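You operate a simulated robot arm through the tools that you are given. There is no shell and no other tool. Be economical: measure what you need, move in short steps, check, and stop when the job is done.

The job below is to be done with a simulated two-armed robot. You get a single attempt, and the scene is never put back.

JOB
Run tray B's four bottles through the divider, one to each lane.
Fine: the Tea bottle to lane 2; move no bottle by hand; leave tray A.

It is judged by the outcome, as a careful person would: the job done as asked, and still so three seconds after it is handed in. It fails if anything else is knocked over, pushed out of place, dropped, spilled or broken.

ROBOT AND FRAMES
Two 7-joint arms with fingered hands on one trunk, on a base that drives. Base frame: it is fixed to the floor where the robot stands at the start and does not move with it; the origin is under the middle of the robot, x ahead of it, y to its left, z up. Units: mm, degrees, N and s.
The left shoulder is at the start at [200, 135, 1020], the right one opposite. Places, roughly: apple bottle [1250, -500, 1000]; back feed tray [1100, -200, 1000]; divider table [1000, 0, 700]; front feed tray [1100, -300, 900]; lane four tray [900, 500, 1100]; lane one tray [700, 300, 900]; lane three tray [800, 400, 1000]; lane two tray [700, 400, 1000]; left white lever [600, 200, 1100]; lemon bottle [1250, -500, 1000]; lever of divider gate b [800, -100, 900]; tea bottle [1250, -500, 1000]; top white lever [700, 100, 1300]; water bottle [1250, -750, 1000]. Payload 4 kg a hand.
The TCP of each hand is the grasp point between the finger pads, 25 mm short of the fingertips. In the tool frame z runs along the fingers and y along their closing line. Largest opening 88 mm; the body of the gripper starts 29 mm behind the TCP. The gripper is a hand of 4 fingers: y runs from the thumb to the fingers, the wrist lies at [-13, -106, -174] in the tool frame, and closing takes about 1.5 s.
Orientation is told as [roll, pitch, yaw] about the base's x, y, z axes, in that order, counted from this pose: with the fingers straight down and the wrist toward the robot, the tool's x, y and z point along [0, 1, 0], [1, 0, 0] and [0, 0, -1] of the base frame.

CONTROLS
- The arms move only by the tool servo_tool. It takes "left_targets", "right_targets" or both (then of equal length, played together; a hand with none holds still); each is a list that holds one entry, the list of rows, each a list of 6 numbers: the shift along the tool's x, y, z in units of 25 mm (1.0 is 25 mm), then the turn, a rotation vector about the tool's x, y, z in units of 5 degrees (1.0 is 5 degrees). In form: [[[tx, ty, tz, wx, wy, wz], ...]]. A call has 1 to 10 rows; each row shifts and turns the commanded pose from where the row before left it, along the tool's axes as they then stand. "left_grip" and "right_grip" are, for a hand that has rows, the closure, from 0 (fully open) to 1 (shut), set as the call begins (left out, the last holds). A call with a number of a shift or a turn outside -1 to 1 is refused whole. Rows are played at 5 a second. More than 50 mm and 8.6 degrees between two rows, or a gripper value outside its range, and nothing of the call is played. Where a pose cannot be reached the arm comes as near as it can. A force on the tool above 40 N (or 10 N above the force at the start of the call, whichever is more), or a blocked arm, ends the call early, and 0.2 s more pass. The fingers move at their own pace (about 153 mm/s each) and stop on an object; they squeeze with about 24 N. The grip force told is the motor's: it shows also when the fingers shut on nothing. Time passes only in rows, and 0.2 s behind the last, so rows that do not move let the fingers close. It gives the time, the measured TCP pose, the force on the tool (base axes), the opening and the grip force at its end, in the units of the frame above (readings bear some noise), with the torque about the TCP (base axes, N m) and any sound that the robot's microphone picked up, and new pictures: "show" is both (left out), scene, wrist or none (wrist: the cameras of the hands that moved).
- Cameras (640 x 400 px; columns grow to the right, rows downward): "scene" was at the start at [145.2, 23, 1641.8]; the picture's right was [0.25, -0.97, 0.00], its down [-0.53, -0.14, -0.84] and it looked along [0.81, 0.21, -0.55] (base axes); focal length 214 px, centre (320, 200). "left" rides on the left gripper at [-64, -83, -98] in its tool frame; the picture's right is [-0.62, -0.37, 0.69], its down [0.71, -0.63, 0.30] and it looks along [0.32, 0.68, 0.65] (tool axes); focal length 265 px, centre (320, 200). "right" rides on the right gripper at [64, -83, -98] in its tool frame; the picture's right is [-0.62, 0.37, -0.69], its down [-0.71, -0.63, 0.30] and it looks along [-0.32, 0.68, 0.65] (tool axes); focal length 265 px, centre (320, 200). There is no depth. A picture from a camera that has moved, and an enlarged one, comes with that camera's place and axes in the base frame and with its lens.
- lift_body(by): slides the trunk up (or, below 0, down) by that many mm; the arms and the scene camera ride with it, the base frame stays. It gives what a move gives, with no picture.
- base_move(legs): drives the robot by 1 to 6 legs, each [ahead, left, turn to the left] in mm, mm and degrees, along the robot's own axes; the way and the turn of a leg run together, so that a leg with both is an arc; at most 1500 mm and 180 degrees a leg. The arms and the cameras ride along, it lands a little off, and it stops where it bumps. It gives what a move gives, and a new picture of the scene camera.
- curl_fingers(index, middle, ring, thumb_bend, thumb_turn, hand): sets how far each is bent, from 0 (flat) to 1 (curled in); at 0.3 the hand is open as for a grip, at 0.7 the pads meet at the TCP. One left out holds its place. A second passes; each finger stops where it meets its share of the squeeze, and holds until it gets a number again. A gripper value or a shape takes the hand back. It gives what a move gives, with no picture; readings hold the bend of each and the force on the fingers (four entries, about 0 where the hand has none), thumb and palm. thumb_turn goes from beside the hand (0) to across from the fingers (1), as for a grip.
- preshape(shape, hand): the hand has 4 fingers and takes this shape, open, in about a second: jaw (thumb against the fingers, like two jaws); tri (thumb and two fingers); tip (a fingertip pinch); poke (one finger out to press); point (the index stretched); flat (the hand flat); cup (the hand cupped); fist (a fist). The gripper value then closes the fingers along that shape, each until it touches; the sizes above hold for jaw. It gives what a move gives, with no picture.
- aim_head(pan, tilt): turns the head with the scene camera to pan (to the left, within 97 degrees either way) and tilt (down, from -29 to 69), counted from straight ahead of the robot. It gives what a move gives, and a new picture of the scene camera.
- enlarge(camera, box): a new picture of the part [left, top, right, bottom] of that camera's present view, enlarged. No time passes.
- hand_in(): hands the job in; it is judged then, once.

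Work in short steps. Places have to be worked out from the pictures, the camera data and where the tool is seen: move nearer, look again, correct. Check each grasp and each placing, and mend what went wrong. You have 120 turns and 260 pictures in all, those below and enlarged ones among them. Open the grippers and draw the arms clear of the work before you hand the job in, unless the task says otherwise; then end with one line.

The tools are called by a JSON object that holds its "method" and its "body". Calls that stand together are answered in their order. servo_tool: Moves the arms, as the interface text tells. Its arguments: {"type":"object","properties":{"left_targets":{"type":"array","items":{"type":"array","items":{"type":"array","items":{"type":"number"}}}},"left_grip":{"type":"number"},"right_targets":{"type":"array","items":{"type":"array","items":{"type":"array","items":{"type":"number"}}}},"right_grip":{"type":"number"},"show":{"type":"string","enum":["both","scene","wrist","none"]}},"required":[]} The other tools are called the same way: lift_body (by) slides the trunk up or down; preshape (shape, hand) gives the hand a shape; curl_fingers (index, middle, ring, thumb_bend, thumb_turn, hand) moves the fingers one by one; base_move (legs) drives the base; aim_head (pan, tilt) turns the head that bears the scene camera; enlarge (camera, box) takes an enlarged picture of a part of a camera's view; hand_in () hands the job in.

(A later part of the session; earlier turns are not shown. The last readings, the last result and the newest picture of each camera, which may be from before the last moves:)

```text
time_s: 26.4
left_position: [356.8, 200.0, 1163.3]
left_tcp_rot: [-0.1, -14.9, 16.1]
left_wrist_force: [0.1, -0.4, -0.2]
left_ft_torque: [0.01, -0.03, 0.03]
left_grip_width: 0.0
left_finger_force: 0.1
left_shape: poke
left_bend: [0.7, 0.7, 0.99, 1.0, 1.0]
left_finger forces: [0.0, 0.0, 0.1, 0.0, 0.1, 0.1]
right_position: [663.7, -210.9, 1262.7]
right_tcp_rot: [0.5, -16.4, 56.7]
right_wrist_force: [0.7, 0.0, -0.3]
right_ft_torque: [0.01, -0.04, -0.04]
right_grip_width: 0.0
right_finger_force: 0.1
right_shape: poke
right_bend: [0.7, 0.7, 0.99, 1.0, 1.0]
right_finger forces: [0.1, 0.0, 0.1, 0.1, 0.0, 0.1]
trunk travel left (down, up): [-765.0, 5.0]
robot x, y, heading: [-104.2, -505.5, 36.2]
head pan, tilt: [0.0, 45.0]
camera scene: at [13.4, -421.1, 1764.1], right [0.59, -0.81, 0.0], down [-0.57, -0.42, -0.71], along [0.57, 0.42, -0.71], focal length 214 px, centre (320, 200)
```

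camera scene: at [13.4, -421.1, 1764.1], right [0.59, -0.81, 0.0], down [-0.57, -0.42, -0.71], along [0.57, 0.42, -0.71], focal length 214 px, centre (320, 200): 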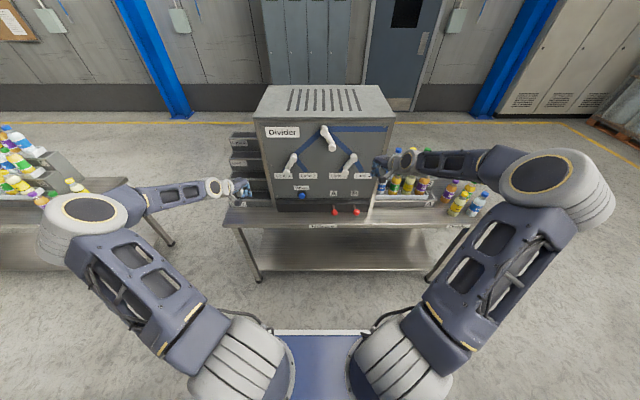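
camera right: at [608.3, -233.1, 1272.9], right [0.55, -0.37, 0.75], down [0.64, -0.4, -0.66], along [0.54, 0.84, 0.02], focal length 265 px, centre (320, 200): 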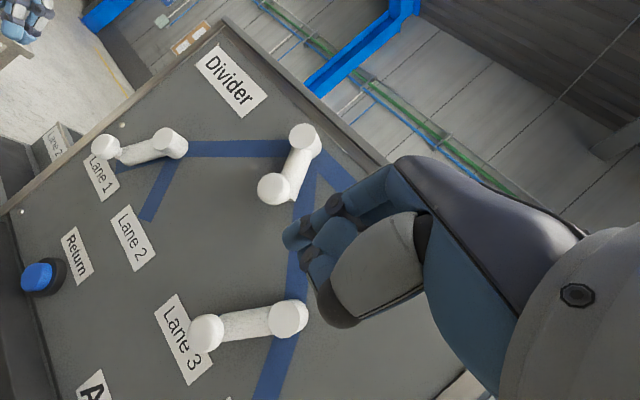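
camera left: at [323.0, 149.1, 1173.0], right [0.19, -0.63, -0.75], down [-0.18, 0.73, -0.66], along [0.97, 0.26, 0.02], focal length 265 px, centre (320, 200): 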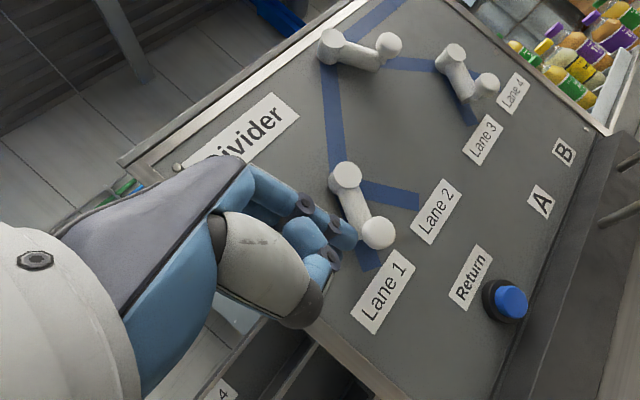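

Now drive 150 mm forward with the nearly-down hands, staying outside the knobs' zones.

{"method": "base_move", "body": {"legs": [[150, 0, 0]]}}

```text
time_s: 27.7
left_position: [477.8, 285.5, 1163.1]
left_tcp_rot: [-0.1, -14.9, 15.9]
left_wrist_force: [0.1, 0.3, 0.1]
left_ft_torque: [-0.03, 0.04, -0.02]
left_grip_width: 0.2
left_finger_force: 0.1
left_shape: poke
left_bend: [0.7, 0.7, 0.99, 1.0, 1.0]
left_finger forces: [0.0, 0.0, 0.0, 0.1, 0.0, 0.1]
right_position: [784.3, -126.7, 1263.9]
right_tcp_rot: [0.5, -16.7, 56.6]
right_wrist_force: [0.1, -0.2, -1.1]
right_ft_torque: [0.02, 0.04, -0.02]
right_grip_width: 0.0
right_finger_force: 0.1
right_shape: poke
right_bend: [0.7, 0.7, 0.99, 1.0, 1.0]
right_finger forces: [0.1, 0.1, 0.0, 0.1, 0.0, 0.0]
trunk travel left (down, up): [-765.0, 5.0]
robot x, y, heading: [20.8, -418.7, 36.0]
head pan, tilt: [0.0, 45.0]
camera scene: at [133.3, -334.6, 1764.2], right [0.59, -0.81, 0.0], down [-0.57, -0.42, -0.71], along [0.57, 0.42, -0.71], focal length 214 px, centre (320, 200)
```

scene: 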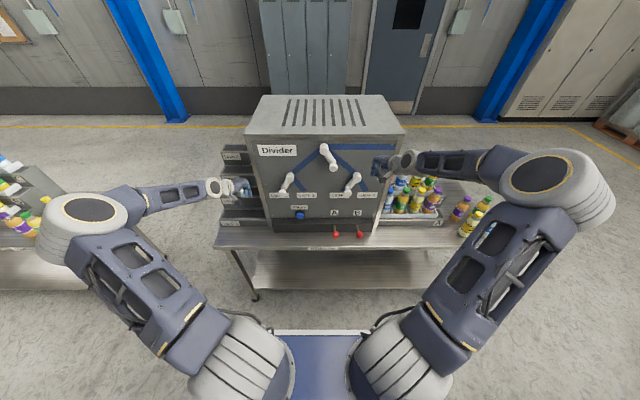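

Positions: left hand (f 582, r -298), right (f 586, r 216) in panel coordinates. Approaching beside the knobs.

{"method": "servo_tool", "body": {"left_targets": [[[-0.3, 0.55, 0.49, 0, 0, 0], [-0.3, 0.55, 0.49, 0, 0, 0], [-0.3, 0.55, 0.49, 0, 0, 0], [-0.3, 0.55, 0.49, 0, 0, 0], [-0.3, 0.55, 0.49, 0, 0, 0]]], "right_targets": [[[0.6, 0.7, 0.2, 0, 0, 0], [0.6, 0.7, 0.2, 0, 0, 0], [0.6, 0.7, 0.2, 0, 0, 0], [0.6, 0.7, 0.2, 0, 0, 0], [0.6, 0.7, 0.2, 0, 0, 0]]]}}

```text
time_s: 28.9
left_position: [565.8, 272.8, 1121.9]
left_tcp_rot: [0.1, -14.8, 15.9]
left_wrist_force: [-1.0, -0.5, -0.3]
left_ft_torque: [0.03, -0.01, -0.03]
left_grip_width: 0.2
left_finger_force: 0.0
left_shape: poke
left_bend: [0.7, 0.7, 0.99, 1.0, 1.0]
left_finger forces: [0.0, 0.0, 0.0, 0.0, 0.0, 0.0]
right_position: [771.5, -56.6, 1264.4]
right_tcp_rot: [0.5, -16.6, 56.6]
right_wrist_force: [0.7, 0.2, -0.2]
right_ft_torque: [0.03, 0.02, -0.01]
right_grip_width: 0.2
right_finger_force: 0.0
right_shape: poke
right_bend: [0.7, 0.7, 0.99, 1.0, 1.0]
right_finger forces: [0.1, 0.0, 0.0, 0.0, 0.0, 0.0]
right hand out of reach, approached as far as the arm can: row 1, 3, 4, 5
trunk travel left (down, up): [-765.0, 5.0]
robot x, y, heading: [17.6, -423.3, 36.1]
head pan, tilt: [0.0, 45.0]
camera scene: at [133.1, -334.5, 1764.2], right [0.59, -0.81, 0.0], down [-0.57, -0.42, -0.71], along [0.57, 0.42, -0.71], focal length 214 px, centre (320, 200)
camera right: at [658.8, -112.3, 1334.5], right [0.61, -0.22, 0.76], down [0.31, -0.82, -0.48], along [0.73, 0.53, -0.43], focal length 265 px, centre (320, 200)
camera left: at [481.2, 181.5, 1195.1], right [0.0, -0.65, -0.76], down [-0.71, 0.54, -0.46], along [0.71, 0.54, -0.46], focal length 265 px, centre (320, 200)
```

scene: 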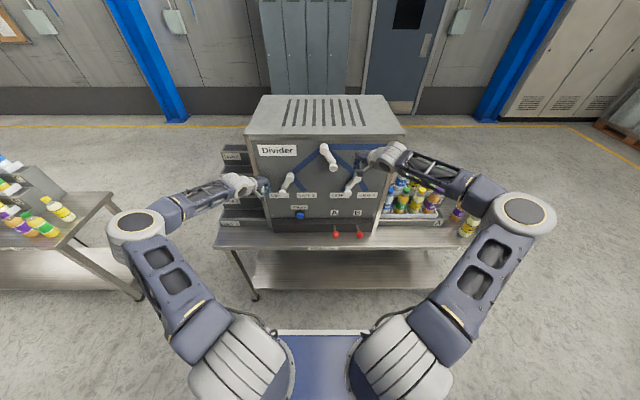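
right: 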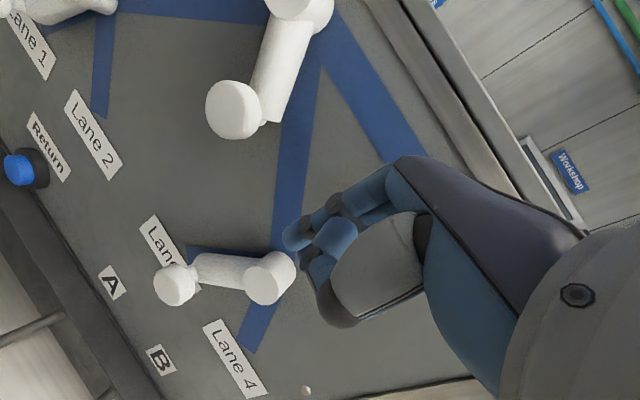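
left: 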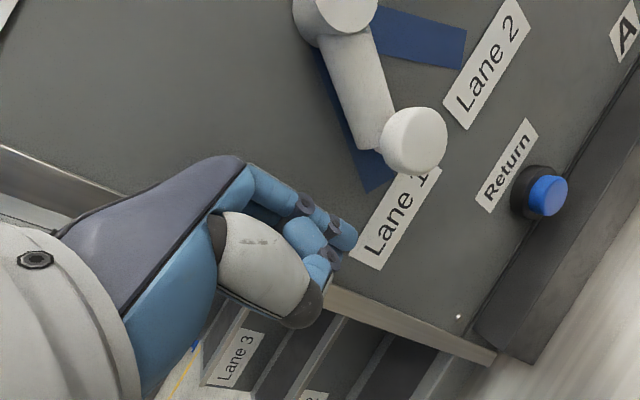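

The left hand is beside the left knob. Pushing it to the right ~115 mm.

{"method": "servo_tool", "body": {"left_targets": [[[-0.9, 0.31, 0.085, 0, 0, 0], [-0.9, 0.31, 0.085, 0, 0, 0], [-0.9, 0.31, 0.085, 0, 0, 0], [-0.9, 0.31, 0.085, 0, 0, 0], [-0.9, 0.31, 0.085, 0, 0, 0]]]}}

```text
time_s: 30.1
left_position: [581.4, 167.5, 1128.0]
left_tcp_rot: [0.1, -15.1, 16.0]
left_wrist_force: [-0.8, -0.3, -0.8]
left_ft_torque: [-0.01, 0.02, 0.01]
left_grip_width: 0.0
left_finger_force: 0.1
left_shape: poke
left_bend: [0.7, 0.7, 0.99, 1.0, 1.0]
left_finger forces: [0.0, 0.1, 0.1, 0.1, 0.0, 0.0]
left hand out of reach, approached as far as the arm can: row 2, 3, 4, 5
right_position: [771.5, -56.9, 1263.7]
right_tcp_rot: [0.5, -16.6, 56.6]
right_wrist_force: [-1.1, 0.6, -1.1]
right_ft_torque: [-0.02, 0.01, -0.01]
right_grip_width: 0.0
right_finger_force: 0.0
right_shape: poke
right_bend: [0.7, 0.7, 0.99, 1.0, 1.0]
right_finger forces: [0.0, 0.0, 0.1, 0.1, 0.0, 0.0]
trunk travel left (down, up): [-765.0, 5.0]
robot x, y, heading: [17.7, -416.8, 36.2]
head pan, tilt: [0.0, 45.0]
camera scene: at [133.5, -334.3, 1764.2], right [0.59, -0.81, 0.0], down [-0.57, -0.42, -0.71], along [0.57, 0.42, -0.71], focal length 214 px, centre (320, 200)
camera left: at [497.4, 75.7, 1200.1], right [0.0, -0.65, -0.76], down [-0.71, 0.54, -0.46], along [0.71, 0.54, -0.46], focal length 265 px, centre (320, 200)
```

scene: 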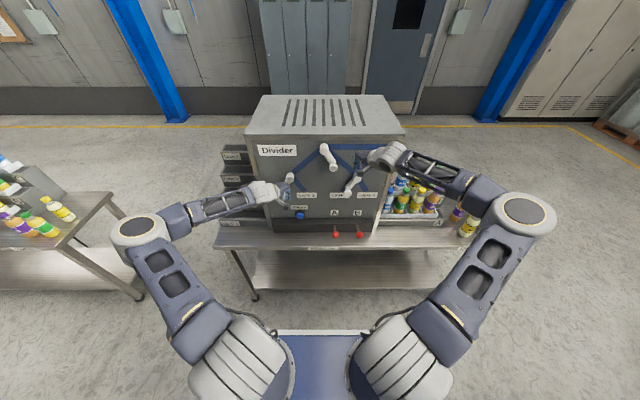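
left: 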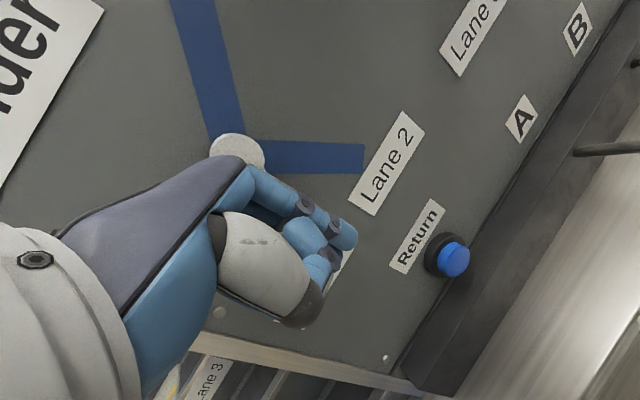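

The reach limit pulled the hand in front of the knob rather than against it. I'll retract both hands and shift the base 180 mm right so the left knob is on the left arm's better side.

{"method": "servo_tool", "body": {"left_targets": [[[0.2, -0.9, -0.25, 0, 0, 0], [0.2, -0.9, -0.25, 0, 0, 0], [0.2, -0.9, -0.25, 0, 0, 0]]], "right_targets": [[[-0.2, -0.9, -0.25, 0, 0, 0], [-0.2, -0.9, -0.25, 0, 0, 0], [-0.2, -0.9, -0.25, 0, 0, 0]]], "show": "none"}}

{"method": "base_move", "body": {"legs": [[0, -180, 0]]}}

```text
time_s: 30.9
left_position: [511.7, 161.9, 1126.9]
left_tcp_rot: [-0.1, -15.0, 15.9]
left_wrist_force: [-0.3, 1.2, 0.4]
left_ft_torque: [0.0, 0.04, -0.02]
left_grip_width: 0.2
left_finger_force: 0.0
left_shape: poke
left_bend: [0.7, 0.7, 0.99, 1.0, 1.0]
left_finger forces: [0.0, 0.0, 0.0, 0.1, 0.0, 0.0]
right_position: [746.8, -123.1, 1261.3]
right_tcp_rot: [0.4, -16.6, 56.6]
right_wrist_force: [0.4, 0.6, 0.1]
right_ft_torque: [0.02, 0.02, -0.01]
right_grip_width: 0.0
right_finger_force: 0.1
right_shape: poke
right_bend: [0.7, 0.7, 0.99, 1.0, 1.0]
right_finger forces: [0.0, 0.0, 0.0, 0.0, 0.0, 0.0]
trunk travel left (down, up): [-765.0, 5.0]
robot x, y, heading: [21.9, -419.7, 36.0]
head pan, tilt: [0.0, 45.0]
```

```text
time_s: 32.5
left_position: [618.1, 14.0, 1128.6]
left_tcp_rot: [0.0, -15.0, 16.0]
left_wrist_force: [0.0, 0.2, 0.4]
left_ft_torque: [-0.03, -0.03, -0.03]
left_grip_width: 0.2
left_finger_force: 0.0
left_shape: poke
left_bend: [0.7, 0.7, 0.99, 1.0, 1.0]
left_finger forces: [0.0, 0.0, 0.0, 0.0, 0.0, 0.0]
right_position: [852.4, -269.9, 1262.6]
right_tcp_rot: [0.5, -16.7, 56.5]
right_wrist_force: [-0.1, 0.3, -1.3]
right_ft_torque: [0.02, -0.01, 0.02]
right_grip_width: 0.1
right_finger_force: 0.0
right_shape: poke
right_bend: [0.7, 0.7, 0.99, 1.0, 1.0]
right_finger forces: [0.0, 0.0, 0.0, 0.0, 0.1, 0.0]
trunk travel left (down, up): [-765.0, 5.0]
robot x, y, heading: [125.3, -565.2, 35.9]
head pan, tilt: [0.0, 45.0]
camera scene: at [239.5, -480.6, 1764.2], right [0.59, -0.81, 0.0], down [-0.57, -0.41, -0.71], along [0.57, 0.41, -0.71], focal length 214 px, centre (320, 200)
```

scene: 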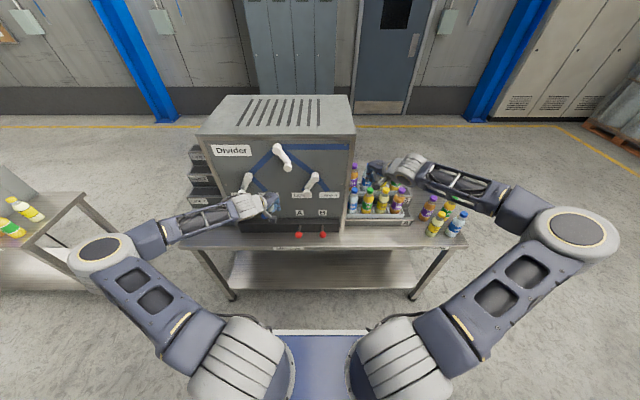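

Robot is now right of the panel centre; tray B's inner purple cap confirms Tea is innermost. Moving the left hand left at a safe distance, then forward beside the left knob.

{"method": "servo_tool", "body": {"left_targets": [[[0.995, -0.35, -0.093, 0, 0, 0], [0.995, -0.35, -0.093, 0, 0, 0], [0.995, -0.35, -0.093, 0, 0, 0], [0.995, -0.35, -0.093, 0, 0, 0], [0.995, -0.35, -0.093, 0, 0, 0], [0.995, -0.35, -0.093, 0, 0, 0], [0.995, -0.35, -0.093, 0, 0, 0], [0.995, -0.35, -0.093, 0, 0, 0], [0.995, -0.35, -0.093, 0, 0, 0]]], "show": "none"}}

{"method": "servo_tool", "body": {"left_targets": [[[0.31, 0.81, 0.266, 0, 0, 0], [0.31, 0.81, 0.266, 0, 0, 0], [0.31, 0.81, 0.266, 0, 0, 0], [0.31, 0.81, 0.266, 0, 0, 0], [0.31, 0.81, 0.266, 0, 0, 0]]], "show": "wrist"}}

```text
time_s: 34.5
left_position: [478.1, 207.1, 1127.6]
left_tcp_rot: [-0.1, -15.0, 15.9]
left_wrist_force: [-0.4, -0.2, 0.4]
left_ft_torque: [0.05, -0.05, -0.03]
left_grip_width: 0.0
left_finger_force: 0.0
left_shape: poke
left_bend: [0.7, 0.7, 0.99, 1.0, 1.0]
left_finger forces: [0.0, 0.0, 0.0, 0.0, 0.0, 0.1]
right_position: [852.6, -271.4, 1262.6]
right_tcp_rot: [0.5, -16.6, 56.5]
right_wrist_force: [-0.5, -0.2, -1.1]
right_ft_torque: [-0.01, 0.01, 0.01]
right_grip_width: 0.0
right_finger_force: 0.1
right_shape: poke
right_bend: [0.7, 0.7, 0.99, 1.0, 1.0]
right_finger forces: [0.1, 0.1, 0.0, 0.0, 0.0, 0.0]
trunk travel left (down, up): [-765.0, 5.0]
robot x, y, heading: [125.2, -564.6, 36.0]
head pan, tilt: [0.0, 45.0]
```

```text
time_s: 35.6
left_position: [569.8, 273.9, 1120.3]
left_tcp_rot: [0.1, -14.9, 15.9]
left_wrist_force: [-0.6, 0.2, -0.1]
left_ft_torque: [0.01, -0.04, -0.02]
left_grip_width: 0.0
left_finger_force: 0.0
left_shape: poke
left_bend: [0.7, 0.7, 0.99, 1.0, 1.0]
left_finger forces: [0.1, 0.1, 0.0, 0.0, 0.1, 0.0]
right_position: [852.3, -270.4, 1261.2]
right_tcp_rot: [0.5, -16.6, 56.5]
right_wrist_force: [0.4, -0.9, -0.6]
right_ft_torque: [0.01, -0.01, -0.01]
right_grip_width: 0.0
right_finger_force: 0.0
right_shape: poke
right_bend: [0.7, 0.7, 0.99, 1.0, 1.0]
right_finger forces: [0.0, 0.0, 0.0, 0.1, 0.0, 0.1]
trunk travel left (down, up): [-765.0, 5.0]
robot x, y, heading: [124.3, -560.8, 36.1]
head pan, tilt: [0.0, 45.0]
camera left: at [485.4, 182.3, 1193.2], right [0.0, -0.65, -0.76], down [-0.71, 0.54, -0.46], along [0.71, 0.54, -0.46], focal length 265 px, centre (320, 200)
```

left: 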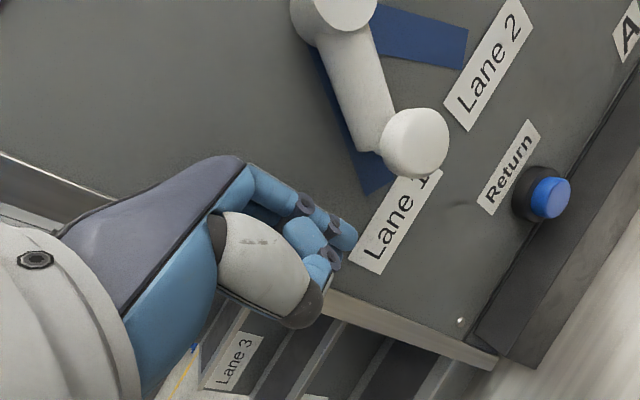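

Beside the knob again; pushing right, with no limit message expected this time.

{"method": "servo_tool", "body": {"left_targets": [[[-0.9, 0.32, 0.085, 0, 0, 0], [-0.9, 0.32, 0.085, 0, 0, 0], [-0.9, 0.32, 0.085, 0, 0, 0], [-0.9, 0.32, 0.085, 0, 0, 0], [-0.9, 0.32, 0.085, 0, 0, 0]]]}}

```text
time_s: 36.6
left_position: [610.4, 214.5, 1122.2]
left_tcp_rot: [0.5, -15.0, 17.7]
left_wrist_force: [-2.3, 3.4, 1.6]
left_ft_torque: [-0.14, -0.12, 0.02]
left_grip_width: 0.0
left_finger_force: 0.0
left_shape: poke
left_bend: [0.7, 0.7, 0.99, 1.0, 1.0]
left_finger forces: [4.0, 0.1, 0.0, 0.0, 0.0, 0.0]
right_position: [852.0, -270.7, 1261.9]
right_tcp_rot: [0.5, -16.6, 56.5]
right_wrist_force: [-0.3, 0.2, -0.5]
right_ft_torque: [0.01, 0.01, -0.03]
right_grip_width: 0.3
right_finger_force: 0.1
right_shape: poke
right_bend: [0.7, 0.7, 0.99, 1.0, 1.0]
right_finger forces: [0.0, 0.0, 0.0, 0.0, 0.0, 0.0]
trunk travel left (down, up): [-765.0, 5.0]
robot x, y, heading: [128.2, -566.7, 36.2]
head pan, tilt: [0.0, 45.0]
stopped in row 4 (left hand): the force on the tool passed its limit at 54 N (the readings are from after the stop); the commanded pose is now the measured one
camera scene: at [239.0, -479.8, 1764.2], right [0.59, -0.81, 0.0], down [-0.57, -0.42, -0.71], along [0.57, 0.41, -0.71], focal length 214 px, centre (320, 200)
camera left: at [529.1, 120.2, 1193.9], right [0.02, -0.64, -0.77], down [-0.72, 0.52, -0.45], along [0.69, 0.57, -0.45], focal length 265 px, centre (320, 200)
```

scene: 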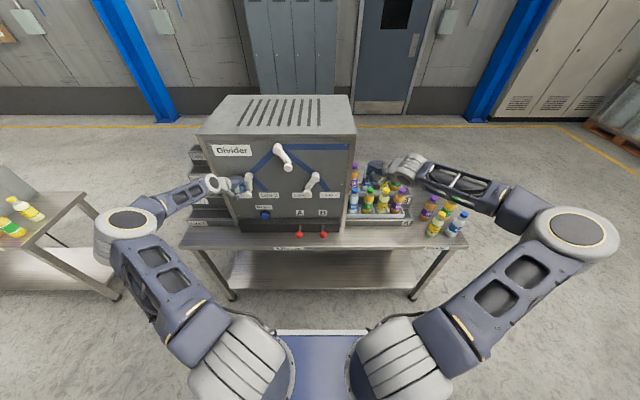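
left: 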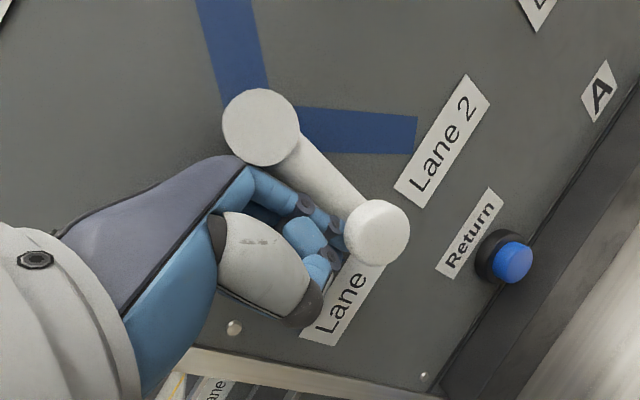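

The lever has rotated partly; the push tripped the force limit. Continue with smaller steps.

{"method": "servo_tool", "body": {"left_targets": [[[-0.3, 0.11, 0.03, 0, 0, 0], [-0.3, 0.11, 0.03, 0, 0, 0], [-0.3, 0.11, 0.03, 0, 0, 0], [-0.3, 0.11, 0.03, 0, 0, 0], [-0.3, 0.11, 0.03, 0, 0, 0], [-0.3, 0.11, 0.03, 0, 0, 0], [-0.3, 0.11, 0.03, 0, 0, 0]]], "show": "wrist"}}

```text
time_s: 37.2
left_position: [609.6, 214.5, 1121.9]
left_tcp_rot: [1.0, -15.1, 18.4]
left_wrist_force: [-1.5, 3.4, -0.1]
left_ft_torque: [-0.11, -0.03, 0.04]
left_grip_width: 0.0
left_finger_force: 0.0
left_shape: poke
left_bend: [0.7, 0.7, 0.99, 1.0, 1.0]
left_finger forces: [3.5, 0.0, 0.0, 0.0, 0.0, 0.0]
right_position: [852.3, -268.7, 1263.7]
right_tcp_rot: [0.5, -16.6, 56.6]
right_wrist_force: [0.3, -0.3, -0.2]
right_ft_torque: [0.0, -0.01, -0.01]
right_grip_width: 0.0
right_finger_force: 0.1
right_shape: poke
right_bend: [0.7, 0.7, 0.99, 1.0, 1.0]
right_finger forces: [0.0, 0.1, 0.0, 0.0, 0.0, 0.0]
trunk travel left (down, up): [-765.0, 5.0]
robot x, y, heading: [127.2, -560.1, 36.0]
head pan, tilt: [0.0, 45.0]
stopped in row 2 (left hand): the force on the tool passed its limit at 45 N (the readings are from after the stop); the commanded pose is now the measured one
camera left: at [530.6, 118.2, 1193.7], right [0.03, -0.63, -0.77], down [-0.73, 0.51, -0.45], along [0.68, 0.58, -0.45], focal length 265 px, centre (320, 200)
```

left: 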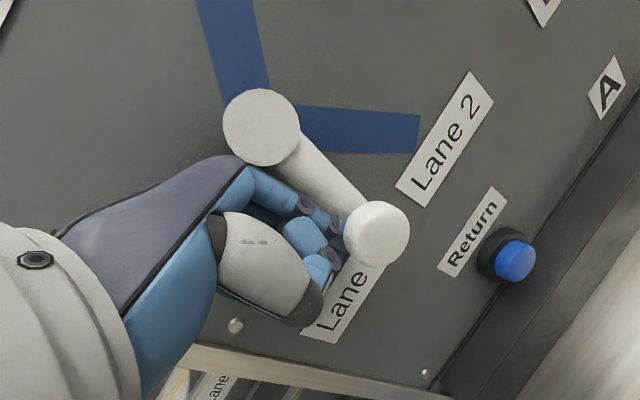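

It's stopped with the knob near the hub's vertical line; the hand body appears to be touching the hub. I'll back off left, pitch the fingers 20° further forward to clear the hub, and retry.

{"method": "servo_tool", "body": {"left_targets": [[[0.9, -0.4, 0, 0, 0, 0], [0, 0, 0, -1, 0, 0], [0, 0, 0, -1, 0, 0], [0, 0, 0, -1, 0, 0], [0, 0, 0, -1, 0, 0]]], "show": "wrist"}}

```text
time_s: 38.4
left_position: [595.4, 226.4, 1119.0]
left_tcp_rot: [0.3, -30.8, 17.1]
left_wrist_force: [-0.5, 0.9, -0.8]
left_ft_torque: [0.0, 0.08, 0.01]
left_grip_width: 0.2
left_finger_force: 0.0
left_shape: poke
left_bend: [0.7, 0.7, 0.99, 1.0, 1.0]
left_finger forces: [1.5, 0.0, 0.1, 0.0, 0.0, 0.0]
left hand out of reach, approached as far as the arm can: row 5
right_position: [851.8, -268.3, 1261.4]
right_tcp_rot: [0.4, -16.5, 56.6]
right_wrist_force: [-0.1, 0.1, 0.4]
right_ft_torque: [0.0, -0.03, 0.0]
right_grip_width: 0.1
right_finger_force: 0.1
right_shape: poke
right_bend: [0.7, 0.7, 0.99, 1.0, 1.0]
right_finger forces: [0.0, 0.0, 0.0, 0.0, 0.1, 0.0]
trunk travel left (down, up): [-765.0, 5.0]
robot x, y, heading: [123.6, -565.3, 36.0]
head pan, tilt: [0.0, 45.0]
camera left: at [498.4, 128.1, 1158.7], right [0.22, -0.58, -0.79], down [-0.58, 0.57, -0.58], along [0.78, 0.58, -0.21], focal length 265 px, centre (320, 200)
```

left: 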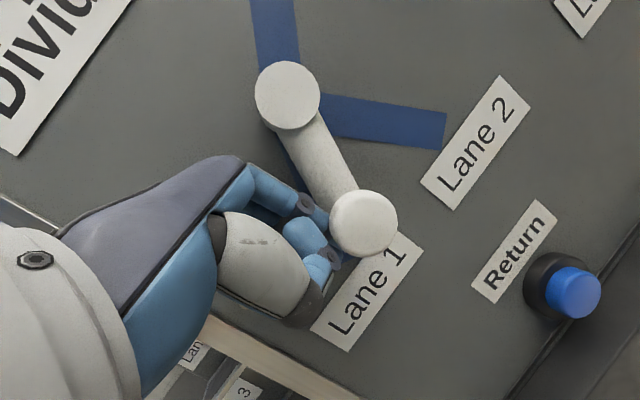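

Hub clearance is better; push right again slowly.

{"method": "servo_tool", "body": {"left_targets": [[[-0.4, 0.13, 0.08, 0, 0, 0], [-0.4, 0.13, 0.08, 0, 0, 0], [-0.4, 0.13, 0.08, 0, 0, 0], [-0.4, 0.13, 0.08, 0, 0, 0], [-0.4, 0.13, 0.08, 0, 0, 0], [-0.4, 0.13, 0.08, 0, 0, 0]]], "show": "wrist"}}

```text
time_s: 39.8
left_position: [627.5, 172.9, 1111.4]
left_tcp_rot: [-1.3, -29.8, 15.4]
left_wrist_force: [-21.8, -1.3, -10.0]
left_ft_torque: [0.18, -0.99, 0.28]
left_grip_width: 0.0
left_finger_force: 0.1
left_shape: poke
left_bend: [0.7, 0.7, 0.99, 1.0, 1.0]
left_finger forces: [4.5, 22.9, 0.0, 0.0, 0.1, 0.0]
left hand out of reach, approached as far as the arm can: row 5, 6
right_position: [849.4, -267.8, 1261.7]
right_tcp_rot: [0.5, -16.7, 56.8]
right_wrist_force: [0.2, -0.1, 0.0]
right_ft_torque: [-0.01, -0.01, -0.01]
right_grip_width: 0.1
right_finger_force: 0.0
right_shape: poke
right_bend: [0.7, 0.7, 0.99, 1.0, 1.0]
right_finger forces: [0.0, 0.0, 0.0, 0.0, 0.0, 0.1]
trunk travel left (down, up): [-765.0, 5.0]
robot x, y, heading: [125.8, -564.5, 36.3]
head pan, tilt: [0.0, 45.0]
camera left: at [527.5, 81.4, 1155.6], right [0.19, -0.61, -0.77], down [-0.56, 0.58, -0.59], along [0.81, 0.54, -0.23], focal length 265 px, centre (320, 200)
```

left: 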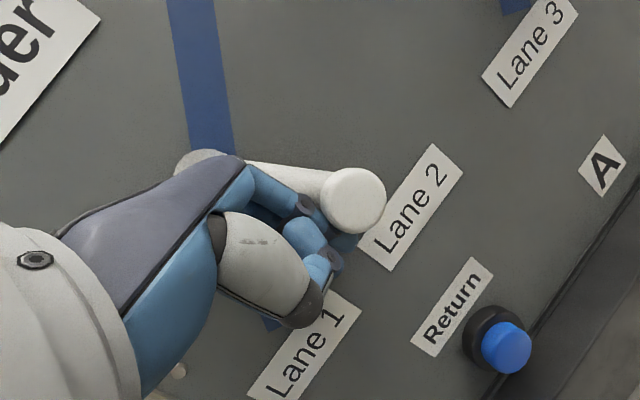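

The left lever has swung over to the Lane 2 side. Withdraw the hand straight back and check.

{"method": "servo_tool", "body": {"left_targets": [[[0.3, -0.8, -0.5, 0, 0, 0], [0.2, -0.8, -0.5, 0, 0, 0], [0, -0.8, -0.5, 0, 0, 0], [0, -0.8, -0.5, 0, 0, 0]]]}}

{"method": "enlarge", "body": {"camera": "scene", "box": [190, 120, 370, 250]}}

```text
time_s: 40.8
left_position: [541.7, 158.4, 1120.7]
left_tcp_rot: [0.1, -30.8, 17.0]
left_wrist_force: [0.2, 0.7, 0.0]
left_ft_torque: [-0.05, -0.01, 0.0]
left_grip_width: 0.1
left_finger_force: 0.0
left_shape: poke
left_bend: [0.7, 0.7, 0.99, 1.0, 1.0]
left_finger forces: [0.0, 0.0, 0.0, 0.1, 0.1, 0.0]
right_position: [852.7, -268.7, 1262.3]
right_tcp_rot: [0.5, -16.6, 56.6]
right_wrist_force: [0.1, 0.4, -0.8]
right_ft_torque: [-0.01, 0.03, 0.02]
right_grip_width: 0.0
right_finger_force: 0.0
right_shape: poke
right_bend: [0.7, 0.7, 0.99, 1.0, 1.0]
right_finger forces: [0.0, 0.0, 0.1, 0.0, 0.0, 0.0]
trunk travel left (down, up): [-765.0, 5.0]
robot x, y, heading: [126.4, -563.6, 36.2]
head pan, tilt: [0.0, 45.0]
camera scene: at [239.4, -479.9, 1764.1], right [0.59, -0.81, 0.0], down [-0.57, -0.42, -0.71], along [0.57, 0.42, -0.71], focal length 214 px, centre (320, 200)
camera left: at [444.5, 60.7, 1161.5], right [0.22, -0.58, -0.79], down [-0.58, 0.57, -0.58], along [0.79, 0.58, -0.21], focal length 265 px, centre (320, 200)
```

scene: 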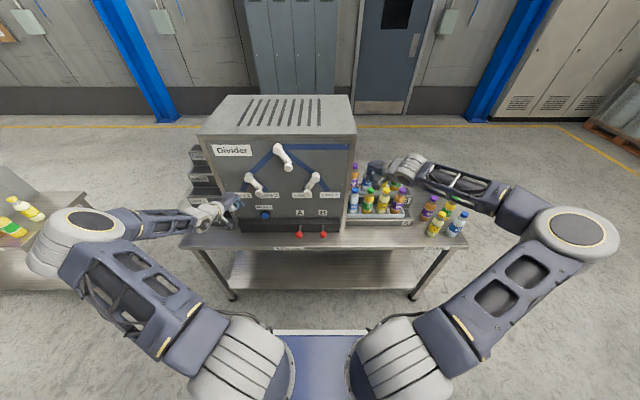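
left: 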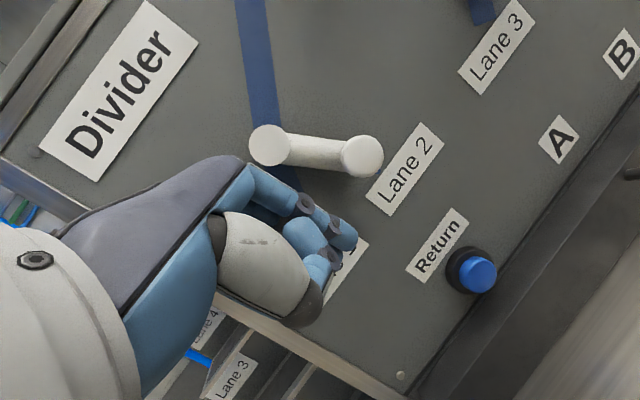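

```text
3.08 times, centred on (280, 185) of scene
camera zoom: at [239.4, -479.9, 1764.1], right [0.59, -0.81, 0.0], down [-0.57, -0.42, -0.71], along [0.57, 0.42, -0.71], focal length 660 px, centre (443, 246)
```

zoom: 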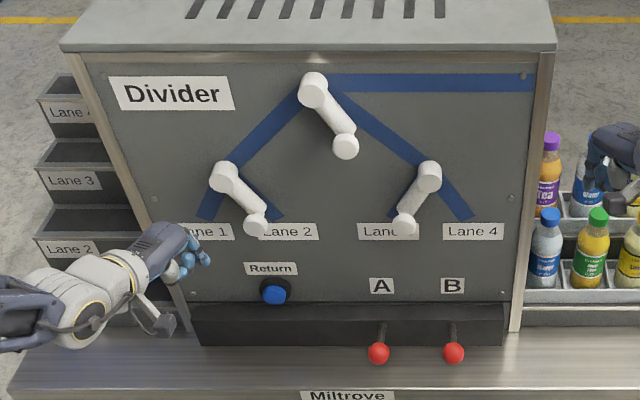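

Left lever now clearly points to Lane 2. Next the top lever: I retract both hands a bit and shift the base 390 mm left so the right hand can push the top knob leftward.

{"method": "servo_tool", "body": {"left_targets": [[[0, -0.8, -0.5, 0, 0, 0], [0, -0.8, -0.5, 0, 0, 0], [0, -0.8, -0.5, 0, 0, 0]]], "right_targets": [[[0, -0.9, -0.25, 0, 0, 0], [0, -0.5, -0.1, 0, 0, 0], [0, 0, 0, 0, 0, 0]]], "show": "none"}}

{"method": "base_move", "body": {"legs": [[0, 330, 0]]}}

```text
time_s: 41.6
left_position: [473.5, 137.1, 1122.2]
left_tcp_rot: [0.2, -30.7, 17.1]
left_wrist_force: [-0.2, -0.1, 0.7]
left_ft_torque: [0.03, 0.02, 0.02]
left_grip_width: 0.0
left_finger_force: 0.0
left_shape: poke
left_bend: [0.7, 0.7, 0.99, 1.0, 1.0]
left_finger forces: [0.0, 0.2, 0.0, 0.0, 0.0, 0.0]
right_position: [831.9, -297.8, 1261.9]
right_tcp_rot: [0.5, -16.6, 56.6]
right_wrist_force: [0.2, 1.1, 0.2]
right_ft_torque: [0.0, 0.0, 0.03]
right_grip_width: 0.0
right_finger_force: 0.1
right_shape: poke
right_bend: [0.7, 0.7, 0.99, 1.0, 1.0]
right_finger forces: [0.0, 0.0, 0.1, 0.0, 0.0, 0.0]
trunk travel left (down, up): [-765.0, 5.0]
robot x, y, heading: [126.3, -561.2, 35.8]
head pan, tilt: [0.0, 45.0]
```

```text
time_s: 43.8
left_position: [279.5, 401.7, 1121.3]
left_tcp_rot: [0.1, -30.8, 17.2]
left_wrist_force: [-0.6, 0.3, -0.8]
left_ft_torque: [0.0, -0.04, 0.0]
left_grip_width: 0.0
left_finger_force: 0.0
left_shape: poke
left_bend: [0.7, 0.7, 0.99, 1.0, 1.0]
left_finger forces: [0.0, 0.1, 0.0, 0.0, 0.1, 0.0]
right_position: [637.6, -31.7, 1261.6]
right_tcp_rot: [0.6, -16.6, 56.8]
right_wrist_force: [-0.6, 0.2, 0.5]
right_ft_torque: [0.02, -0.01, 0.03]
right_grip_width: 0.0
right_finger_force: 0.1
right_shape: poke
right_bend: [0.7, 0.7, 0.99, 1.0, 1.0]
right_finger forces: [0.0, 0.0, 0.0, 0.0, 0.0, 0.0]
trunk travel left (down, up): [-765.0, 5.0]
robot x, y, heading: [-69.8, -299.8, 36.1]
head pan, tilt: [0.0, 45.0]
camera scene: at [45.8, -214.5, 1764.2], right [0.59, -0.81, 0.0], down [-0.57, -0.42, -0.71], along [0.57, 0.42, -0.71], focal length 214 px, centre (320, 200)
```

scene: 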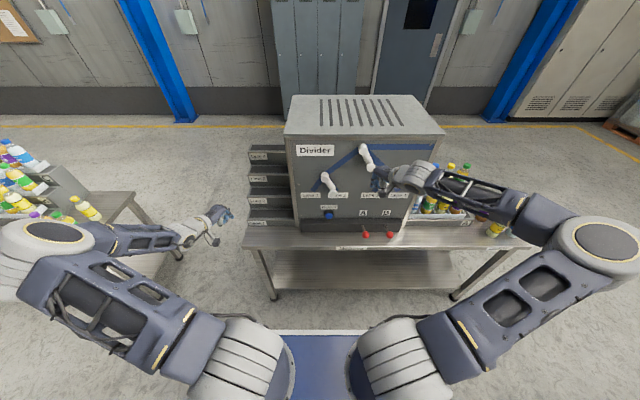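

Moving the right hand to the right of the top knob, pitching 15° more, then forward beside it.

{"method": "servo_tool", "body": {"right_targets": [[[-0.87, -0.31, -0.09, 0, 0, 0], [-0.87, -0.31, -0.09, 0, 0, 0], [-0.87, -0.31, -0.09, 0, 0, 0], [0, 0, 0, -1, 0, 0], [0, 0, 0, -1, 0, 0], [0, 0, 0, -1, 0, 0]]], "show": "none"}}

{"method": "servo_tool", "body": {"right_targets": [[[-0.35, 0.79, 0.49, 0, 0, 0], [-0.35, 0.79, 0.49, 0, 0, 0], [-0.35, 0.79, 0.49, 0, 0, 0], [-0.35, 0.79, 0.49, 0, 0, 0], [-0.35, 0.79, 0.49, 0, 0, 0]]], "show": "both"}}

```text
time_s: 45.2
left_position: [279.0, 403.2, 1120.6]
left_tcp_rot: [0.2, -30.8, 17.1]
left_wrist_force: [0.5, -0.2, 0.0]
left_ft_torque: [0.01, 0.01, 0.0]
left_grip_width: 0.0
left_finger_force: 0.1
left_shape: poke
left_bend: [0.7, 0.7, 0.99, 1.0, 1.0]
left_finger forces: [0.0, 0.0, 0.1, 0.1, 0.1, 0.1]
right_position: [679.3, -86.9, 1259.6]
right_tcp_rot: [0.6, -31.7, 56.6]
right_wrist_force: [-0.9, 0.3, 0.1]
right_ft_torque: [0.0, 0.0, -0.01]
right_grip_width: 0.0
right_finger_force: 0.1
right_shape: poke
right_bend: [0.7, 0.7, 0.99, 1.0, 1.0]
right_finger forces: [0.0, 0.1, 0.0, 0.0, 0.0, 0.0]
trunk travel left (down, up): [-765.0, 5.0]
robot x, y, heading: [-64.6, -300.3, 36.2]
head pan, tilt: [0.0, 45.0]
```

```text
time_s: 46.4
left_position: [278.9, 402.6, 1121.1]
left_tcp_rot: [0.1, -30.8, 17.3]
left_wrist_force: [-0.9, 0.5, -0.6]
left_ft_torque: [-0.01, 0.01, 0.01]
left_grip_width: 0.0
left_finger_force: 0.1
left_shape: poke
left_bend: [0.7, 0.7, 0.99, 1.0, 1.0]
left_finger forces: [0.1, 0.0, 0.0, 0.1, 0.0, 0.0]
right_position: [781.8, -15.6, 1259.0]
right_tcp_rot: [0.5, -31.6, 56.6]
right_wrist_force: [1.5, -0.1, -0.4]
right_ft_torque: [0.01, -0.01, -0.03]
right_grip_width: 0.2
right_finger_force: 0.1
right_shape: poke
right_bend: [0.7, 0.7, 0.99, 1.0, 1.0]
right_finger forces: [0.0, 0.1, 0.0, 0.0, 0.0, 0.0]
trunk travel left (down, up): [-765.0, 5.0]
robot x, y, heading: [-64.9, -299.0, 36.0]
head pan, tilt: [0.0, 45.0]
camera scene: at [45.6, -214.7, 1764.2], right [0.59, -0.81, 0.0], down [-0.57, -0.42, -0.71], along [0.57, 0.42, -0.71], focal length 214 px, centre (320, 200)
camera right: at [659.9, -83.4, 1299.1], right [0.5, -0.38, 0.78], down [0.39, -0.7, -0.59], along [0.78, 0.6, -0.2], focal length 265 px, centre (320, 200)
```

scene: 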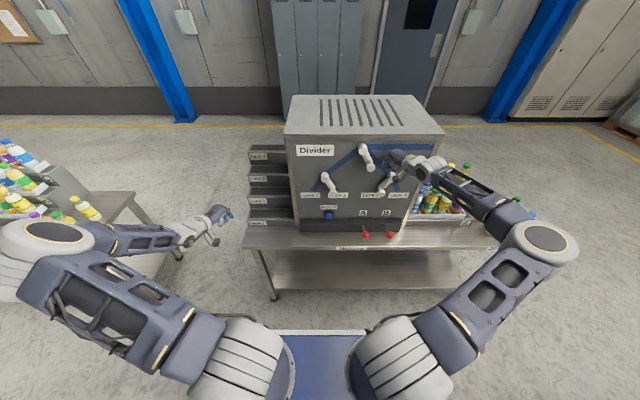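
right: 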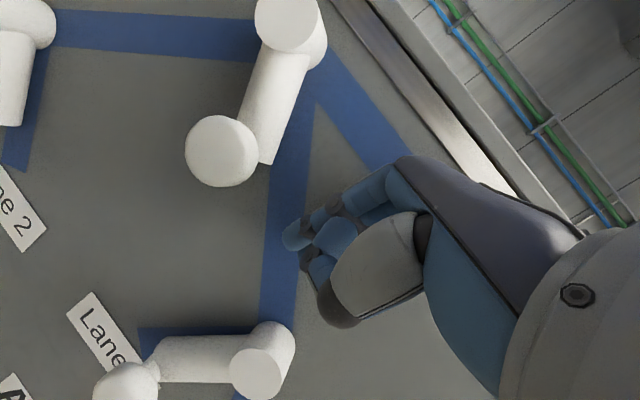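

Good — no reach limits. Push the top knob left, slowly after contact.

{"method": "servo_tool", "body": {"right_targets": [[[0.75, 0.24, 0.15, 0, 0, 0], [0.65, 0.2, 0.13, 0, 0, 0], [0.37, 0.12, 0.075, 0, 0, 0], [0.37, 0.12, 0.075, 0, 0, 0], [0.37, 0.12, 0.075, 0, 0, 0], [0.37, 0.12, 0.075, 0, 0, 0], [0.37, 0.12, 0.075, 0, 0, 0], [0.37, 0.12, 0.075, 0, 0, 0]]], "show": "wrist"}}

```text
time_s: 48.2
left_position: [279.5, 402.2, 1121.5]
left_tcp_rot: [0.3, -30.8, 17.3]
left_wrist_force: [-0.2, 0.2, 1.0]
left_ft_torque: [-0.01, -0.02, 0.02]
left_grip_width: 0.1
left_finger_force: 0.1
left_shape: poke
left_bend: [0.7, 0.7, 0.99, 1.0, 1.0]
left_finger forces: [0.0, 0.0, 0.0, 0.0, 0.0, 0.1]
right_position: [726.3, 56.5, 1260.3]
right_tcp_rot: [0.6, -31.5, 55.9]
right_wrist_force: [7.1, -27.2, -0.7]
right_ft_torque: [1.29, 0.37, -0.01]
right_grip_width: 0.0
right_finger_force: 0.0
right_shape: poke
right_bend: [0.7, 0.7, 0.99, 1.0, 1.0]
right_finger forces: [8.7, 22.1, 0.0, 0.0, 0.1, 0.0]
trunk travel left (down, up): [-765.0, 5.0]
robot x, y, heading: [-64.3, -297.1, 36.2]
head pan, tilt: [0.0, 45.0]
camera right: at [605.4, -9.4, 1299.8], right [0.49, -0.39, 0.78], down [0.38, -0.71, -0.59], along [0.78, 0.59, -0.2], focal length 265 px, centre (320, 200)
```

right: 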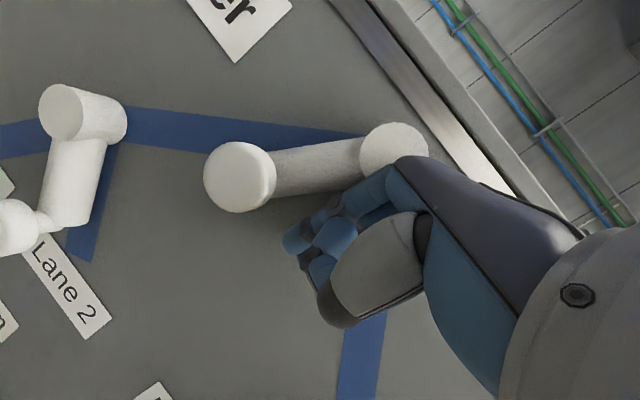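

The top lever snapped left. Withdraw the right hand and check the panel.

{"method": "servo_tool", "body": {"right_targets": [[[-0.3, -0.8, -0.5, 0, 0, 0], [-0.3, -0.8, -0.5, 0, 0, 0], [-0.3, -0.8, -0.5, 0, 0, 0], [-0.6, -0.8, -0.5, 0, 0, 0], [-0.8, -0.6, -0.3, 0, 0, 0], [-0.8, -0.6, -0.3, 0, 0, 0], [-0.8, -0.3, -0.1, 0, 0, 0]]], "show": "none"}}

{"method": "enlarge", "body": {"camera": "scene", "box": [240, 120, 460, 260]}}

```text
time_s: 49.8
left_position: [279.3, 404.1, 1120.5]
left_tcp_rot: [0.2, -30.8, 17.2]
left_wrist_force: [-0.2, 0.4, 0.4]
left_ft_torque: [-0.01, 0.02, 0.03]
left_grip_width: 0.0
left_finger_force: 0.0
left_shape: poke
left_bend: [0.7, 0.7, 0.99, 1.0, 1.0]
left_finger forces: [0.1, 0.0, 0.0, 0.1, 0.0, 0.1]
right_position: [731.1, -101.5, 1255.6]
right_tcp_rot: [0.5, -31.7, 56.6]
right_wrist_force: [0.8, 0.2, -0.8]
right_ft_torque: [-0.01, 0.03, 0.01]
right_grip_width: 0.0
right_finger_force: 0.0
right_shape: poke
right_bend: [0.7, 0.7, 0.99, 1.0, 1.0]
right_finger forces: [0.1, 0.0, 0.0, 0.0, 0.0, 0.0]
trunk travel left (down, up): [-765.0, 5.0]
robot x, y, heading: [-68.5, -297.6, 36.1]
head pan, tilt: [0.0, 45.0]
```

```text
2.86 times, centred on (350, 190) of scene
camera zoom: at [45.6, -214.3, 1764.2], right [0.59, -0.81, 0.0], down [-0.57, -0.42, -0.71], along [0.57, 0.42, -0.71], focal length 613 px, centre (234, 229)
```

zoom: 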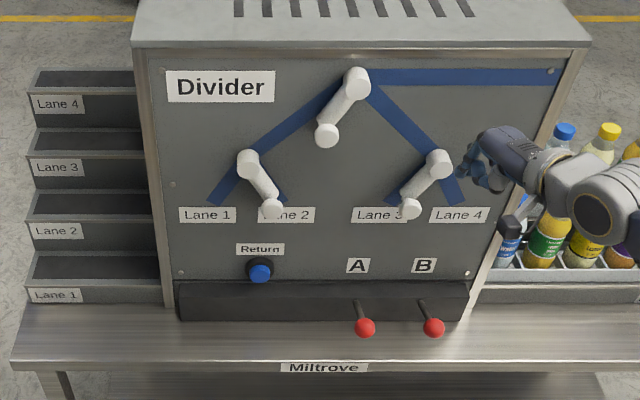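

Path is set for Lane 2 (top→left, left→Lane 2). Now lower the right hand toward gate lever B (ball ≈ f 572, r 199, z 884).

{"method": "servo_tool", "body": {"right_targets": [[[-0.2, -0.6, 0.78, 0, 0, 0], [-0.2, -0.6, 0.78, 0, 0, 0], [-0.15, -0.58, 0.82, 0, 0, 0], [-0.15, -0.58, 0.82, 0, 0, 0], [-0.15, -0.58, 0.82, 0, 0, 0], [-0.15, -0.58, 0.82, 0, 0, 0], [-0.15, -0.58, 0.82, 0, 0, 0], [-0.15, -0.58, 0.82, 0, 0, 0], [-0.15, -0.58, 0.82, 0, 0, 0], [-0.15, -0.58, 0.82, 0, 0, 0]]], "show": "both"}}

```text
time_s: 52.0
left_position: [279.0, 401.9, 1121.3]
left_tcp_rot: [0.2, -30.9, 17.2]
left_wrist_force: [0.6, -0.7, -0.2]
left_ft_torque: [0.01, -0.01, 0.01]
left_grip_width: 0.0
left_finger_force: 0.2
left_shape: poke
left_bend: [0.7, 0.7, 0.99, 1.0, 1.0]
left_finger forces: [0.1, 0.0, 0.0, 0.1, 0.1, 0.1]
right_position: [753.2, -137.8, 1004.9]
right_tcp_rot: [0.6, -31.5, 56.6]
right_wrist_force: [0.1, 0.4, -0.1]
right_ft_torque: [0.02, 0.01, 0.01]
right_grip_width: 0.2
right_finger_force: 0.1
right_shape: poke
right_bend: [0.7, 0.7, 0.99, 1.0, 1.0]
right_finger forces: [0.1, 0.0, 0.0, 0.1, 0.1, 0.0]
trunk travel left (down, up): [-765.0, 5.0]
robot x, y, heading: [-71.0, -295.9, 36.1]
head pan, tilt: [0.0, 45.0]
camera scene: at [45.6, -214.6, 1764.2], right [0.59, -0.81, 0.0], down [-0.57, -0.42, -0.71], along [0.57, 0.42, -0.71], focal length 214 px, centre (320, 200)
camera right: at [632.4, -206.3, 1044.3], right [0.5, -0.38, 0.78], down [0.39, -0.7, -0.6], along [0.78, 0.6, -0.2], focal length 265 px, centre (320, 200)
```

scene: 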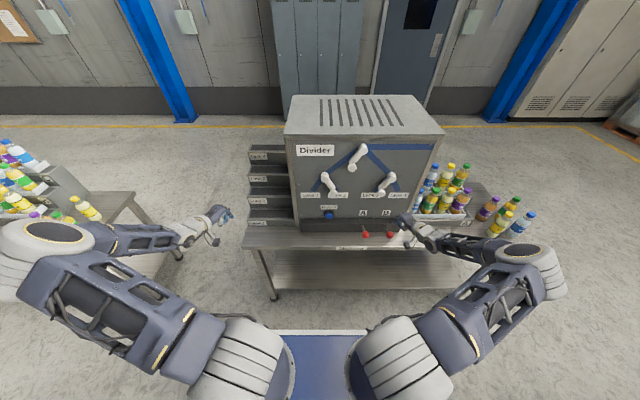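
right: 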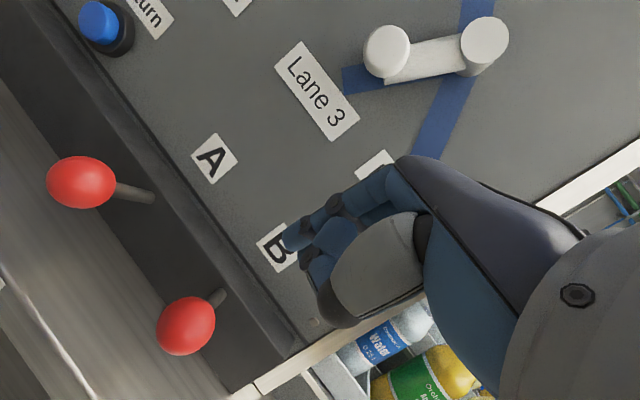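

Ball B confirmed at (761,-123,885), directly under the fingertips. Lower and press gently downward.

{"method": "servo_tool", "body": {"right_targets": [[[0, -0.42, 0.68, 0, 0, 0], [0, -0.42, 0.68, 0, 0, 0], [0, -0.42, 0.68, 0, 0, 0], [0, -0.42, 0.68, 0, 0, 0], [0, -0.16, 0.25, 0, 0, 0], [0, -0.16, 0.25, 0, 0, 0], [0, -0.16, 0.25, 0, 0, 0]]], "show": "both"}}

```text
time_s: 53.6
left_position: [279.3, 403.1, 1121.2]
left_tcp_rot: [0.2, -30.9, 17.2]
left_wrist_force: [0.6, 0.2, -0.3]
left_ft_torque: [-0.04, 0.01, 0.02]
left_grip_width: 0.0
left_finger_force: 0.1
left_shape: poke
left_bend: [0.7, 0.7, 0.99, 1.0, 1.0]
left_finger forces: [0.0, 0.1, 0.1, 0.0, 0.1, 0.0]
right_position: [745.0, -138.3, 969.4]
right_tcp_rot: [0.6, -31.6, 56.6]
right_wrist_force: [-0.1, -0.6, 0.8]
right_ft_torque: [0.01, 0.0, -0.01]
right_grip_width: 0.0
right_finger_force: 0.0
right_shape: poke
right_bend: [0.7, 0.7, 0.99, 1.0, 1.0]
right_finger forces: [0.0, 0.1, 0.1, 0.0, 0.1, 0.0]
right hand out of reach, approached as far as the arm can: row 2, 3, 4, 5, 6, 7
trunk travel left (down, up): [-765.0, 5.0]
robot x, y, heading: [-66.2, -297.8, 36.3]
head pan, tilt: [0.0, 45.0]
camera scene: at [45.7, -214.4, 1764.2], right [0.59, -0.81, 0.0], down [-0.57, -0.42, -0.71], along [0.57, 0.42, -0.71], focal length 214 px, centre (320, 200)
camera right: at [624.6, -206.5, 1008.4], right [0.5, -0.38, 0.78], down [0.39, -0.7, -0.59], along [0.78, 0.6, -0.2], focal length 265 px, centre (320, 200)
```

scene: 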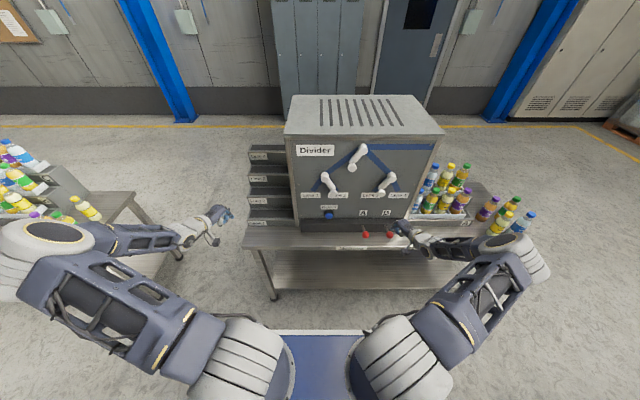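
right: 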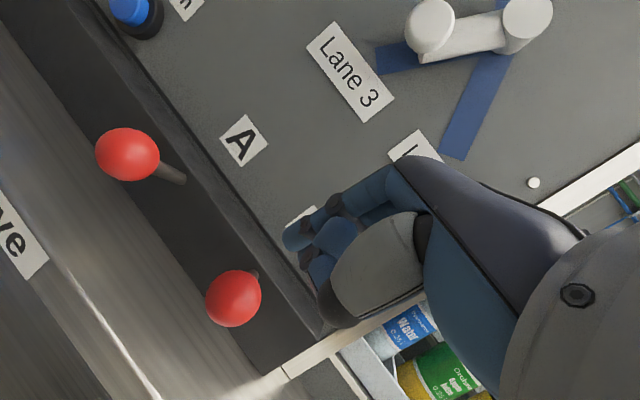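

The arm bottoms out; raise the hand a little, lower the trunk 130 mm, and then press with the arm.

{"method": "servo_tool", "body": {"right_targets": [[[0, 0.6, -0.75, 0, 0, 0], [0, 0.6, -0.75, 0, 0, 0], [0, 0.6, -0.75, 0, 0, 0]]], "show": "none"}}

{"method": "lift_body", "body": {"by": -110}}

```text
time_s: 54.4
left_position: [279.3, 403.1, 1120.7]
left_tcp_rot: [0.2, -30.8, 17.2]
left_wrist_force: [0.0, 0.8, 0.9]
left_ft_torque: [0.03, 0.0, 0.01]
left_grip_width: 0.0
left_finger_force: 0.0
left_shape: poke
left_bend: [0.7, 0.7, 0.99, 1.0, 1.0]
left_finger forces: [0.0, 0.0, 0.0, 0.1, 0.0, 0.0]
right_position: [750.5, -131.2, 1040.4]
right_tcp_rot: [0.5, -31.6, 56.7]
right_wrist_force: [-0.6, 0.1, 0.5]
right_ft_torque: [-0.02, -0.01, -0.01]
right_grip_width: 0.2
right_finger_force: 0.1
right_shape: poke
right_bend: [0.7, 0.7, 0.99, 1.0, 1.0]
right_finger forces: [0.0, 0.0, 0.0, 0.0, 0.0, 0.0]
trunk travel left (down, up): [-765.0, 5.0]
robot x, y, heading: [-68.4, -297.5, 36.2]
head pan, tilt: [0.0, 45.0]
```

```text
time_s: 55.8
left_position: [277.9, 403.3, 1011.2]
left_tcp_rot: [0.1, -30.8, 17.3]
left_wrist_force: [-0.5, -0.3, -1.1]
left_ft_torque: [-0.03, 0.04, -0.01]
left_grip_width: 0.0
left_finger_force: 0.1
left_shape: poke
left_bend: [0.7, 0.7, 0.99, 1.0, 1.0]
left_finger forces: [0.0, 0.1, 0.1, 0.0, 0.1, 0.0]
right_position: [751.0, -130.9, 929.8]
right_tcp_rot: [0.4, -31.6, 56.5]
right_wrist_force: [-0.1, 1.1, 0.7]
right_ft_torque: [0.02, -0.03, -0.03]
right_grip_width: 0.0
right_finger_force: 0.1
right_shape: poke
right_bend: [0.7, 0.7, 0.99, 1.0, 1.0]
right_finger forces: [0.0, 0.3, 0.0, 0.0, 0.0, 0.0]
trunk travel left (down, up): [-655.0, 115.0]
robot x, y, heading: [-68.7, -296.3, 36.2]
head pan, tilt: [0.0, 45.0]
```

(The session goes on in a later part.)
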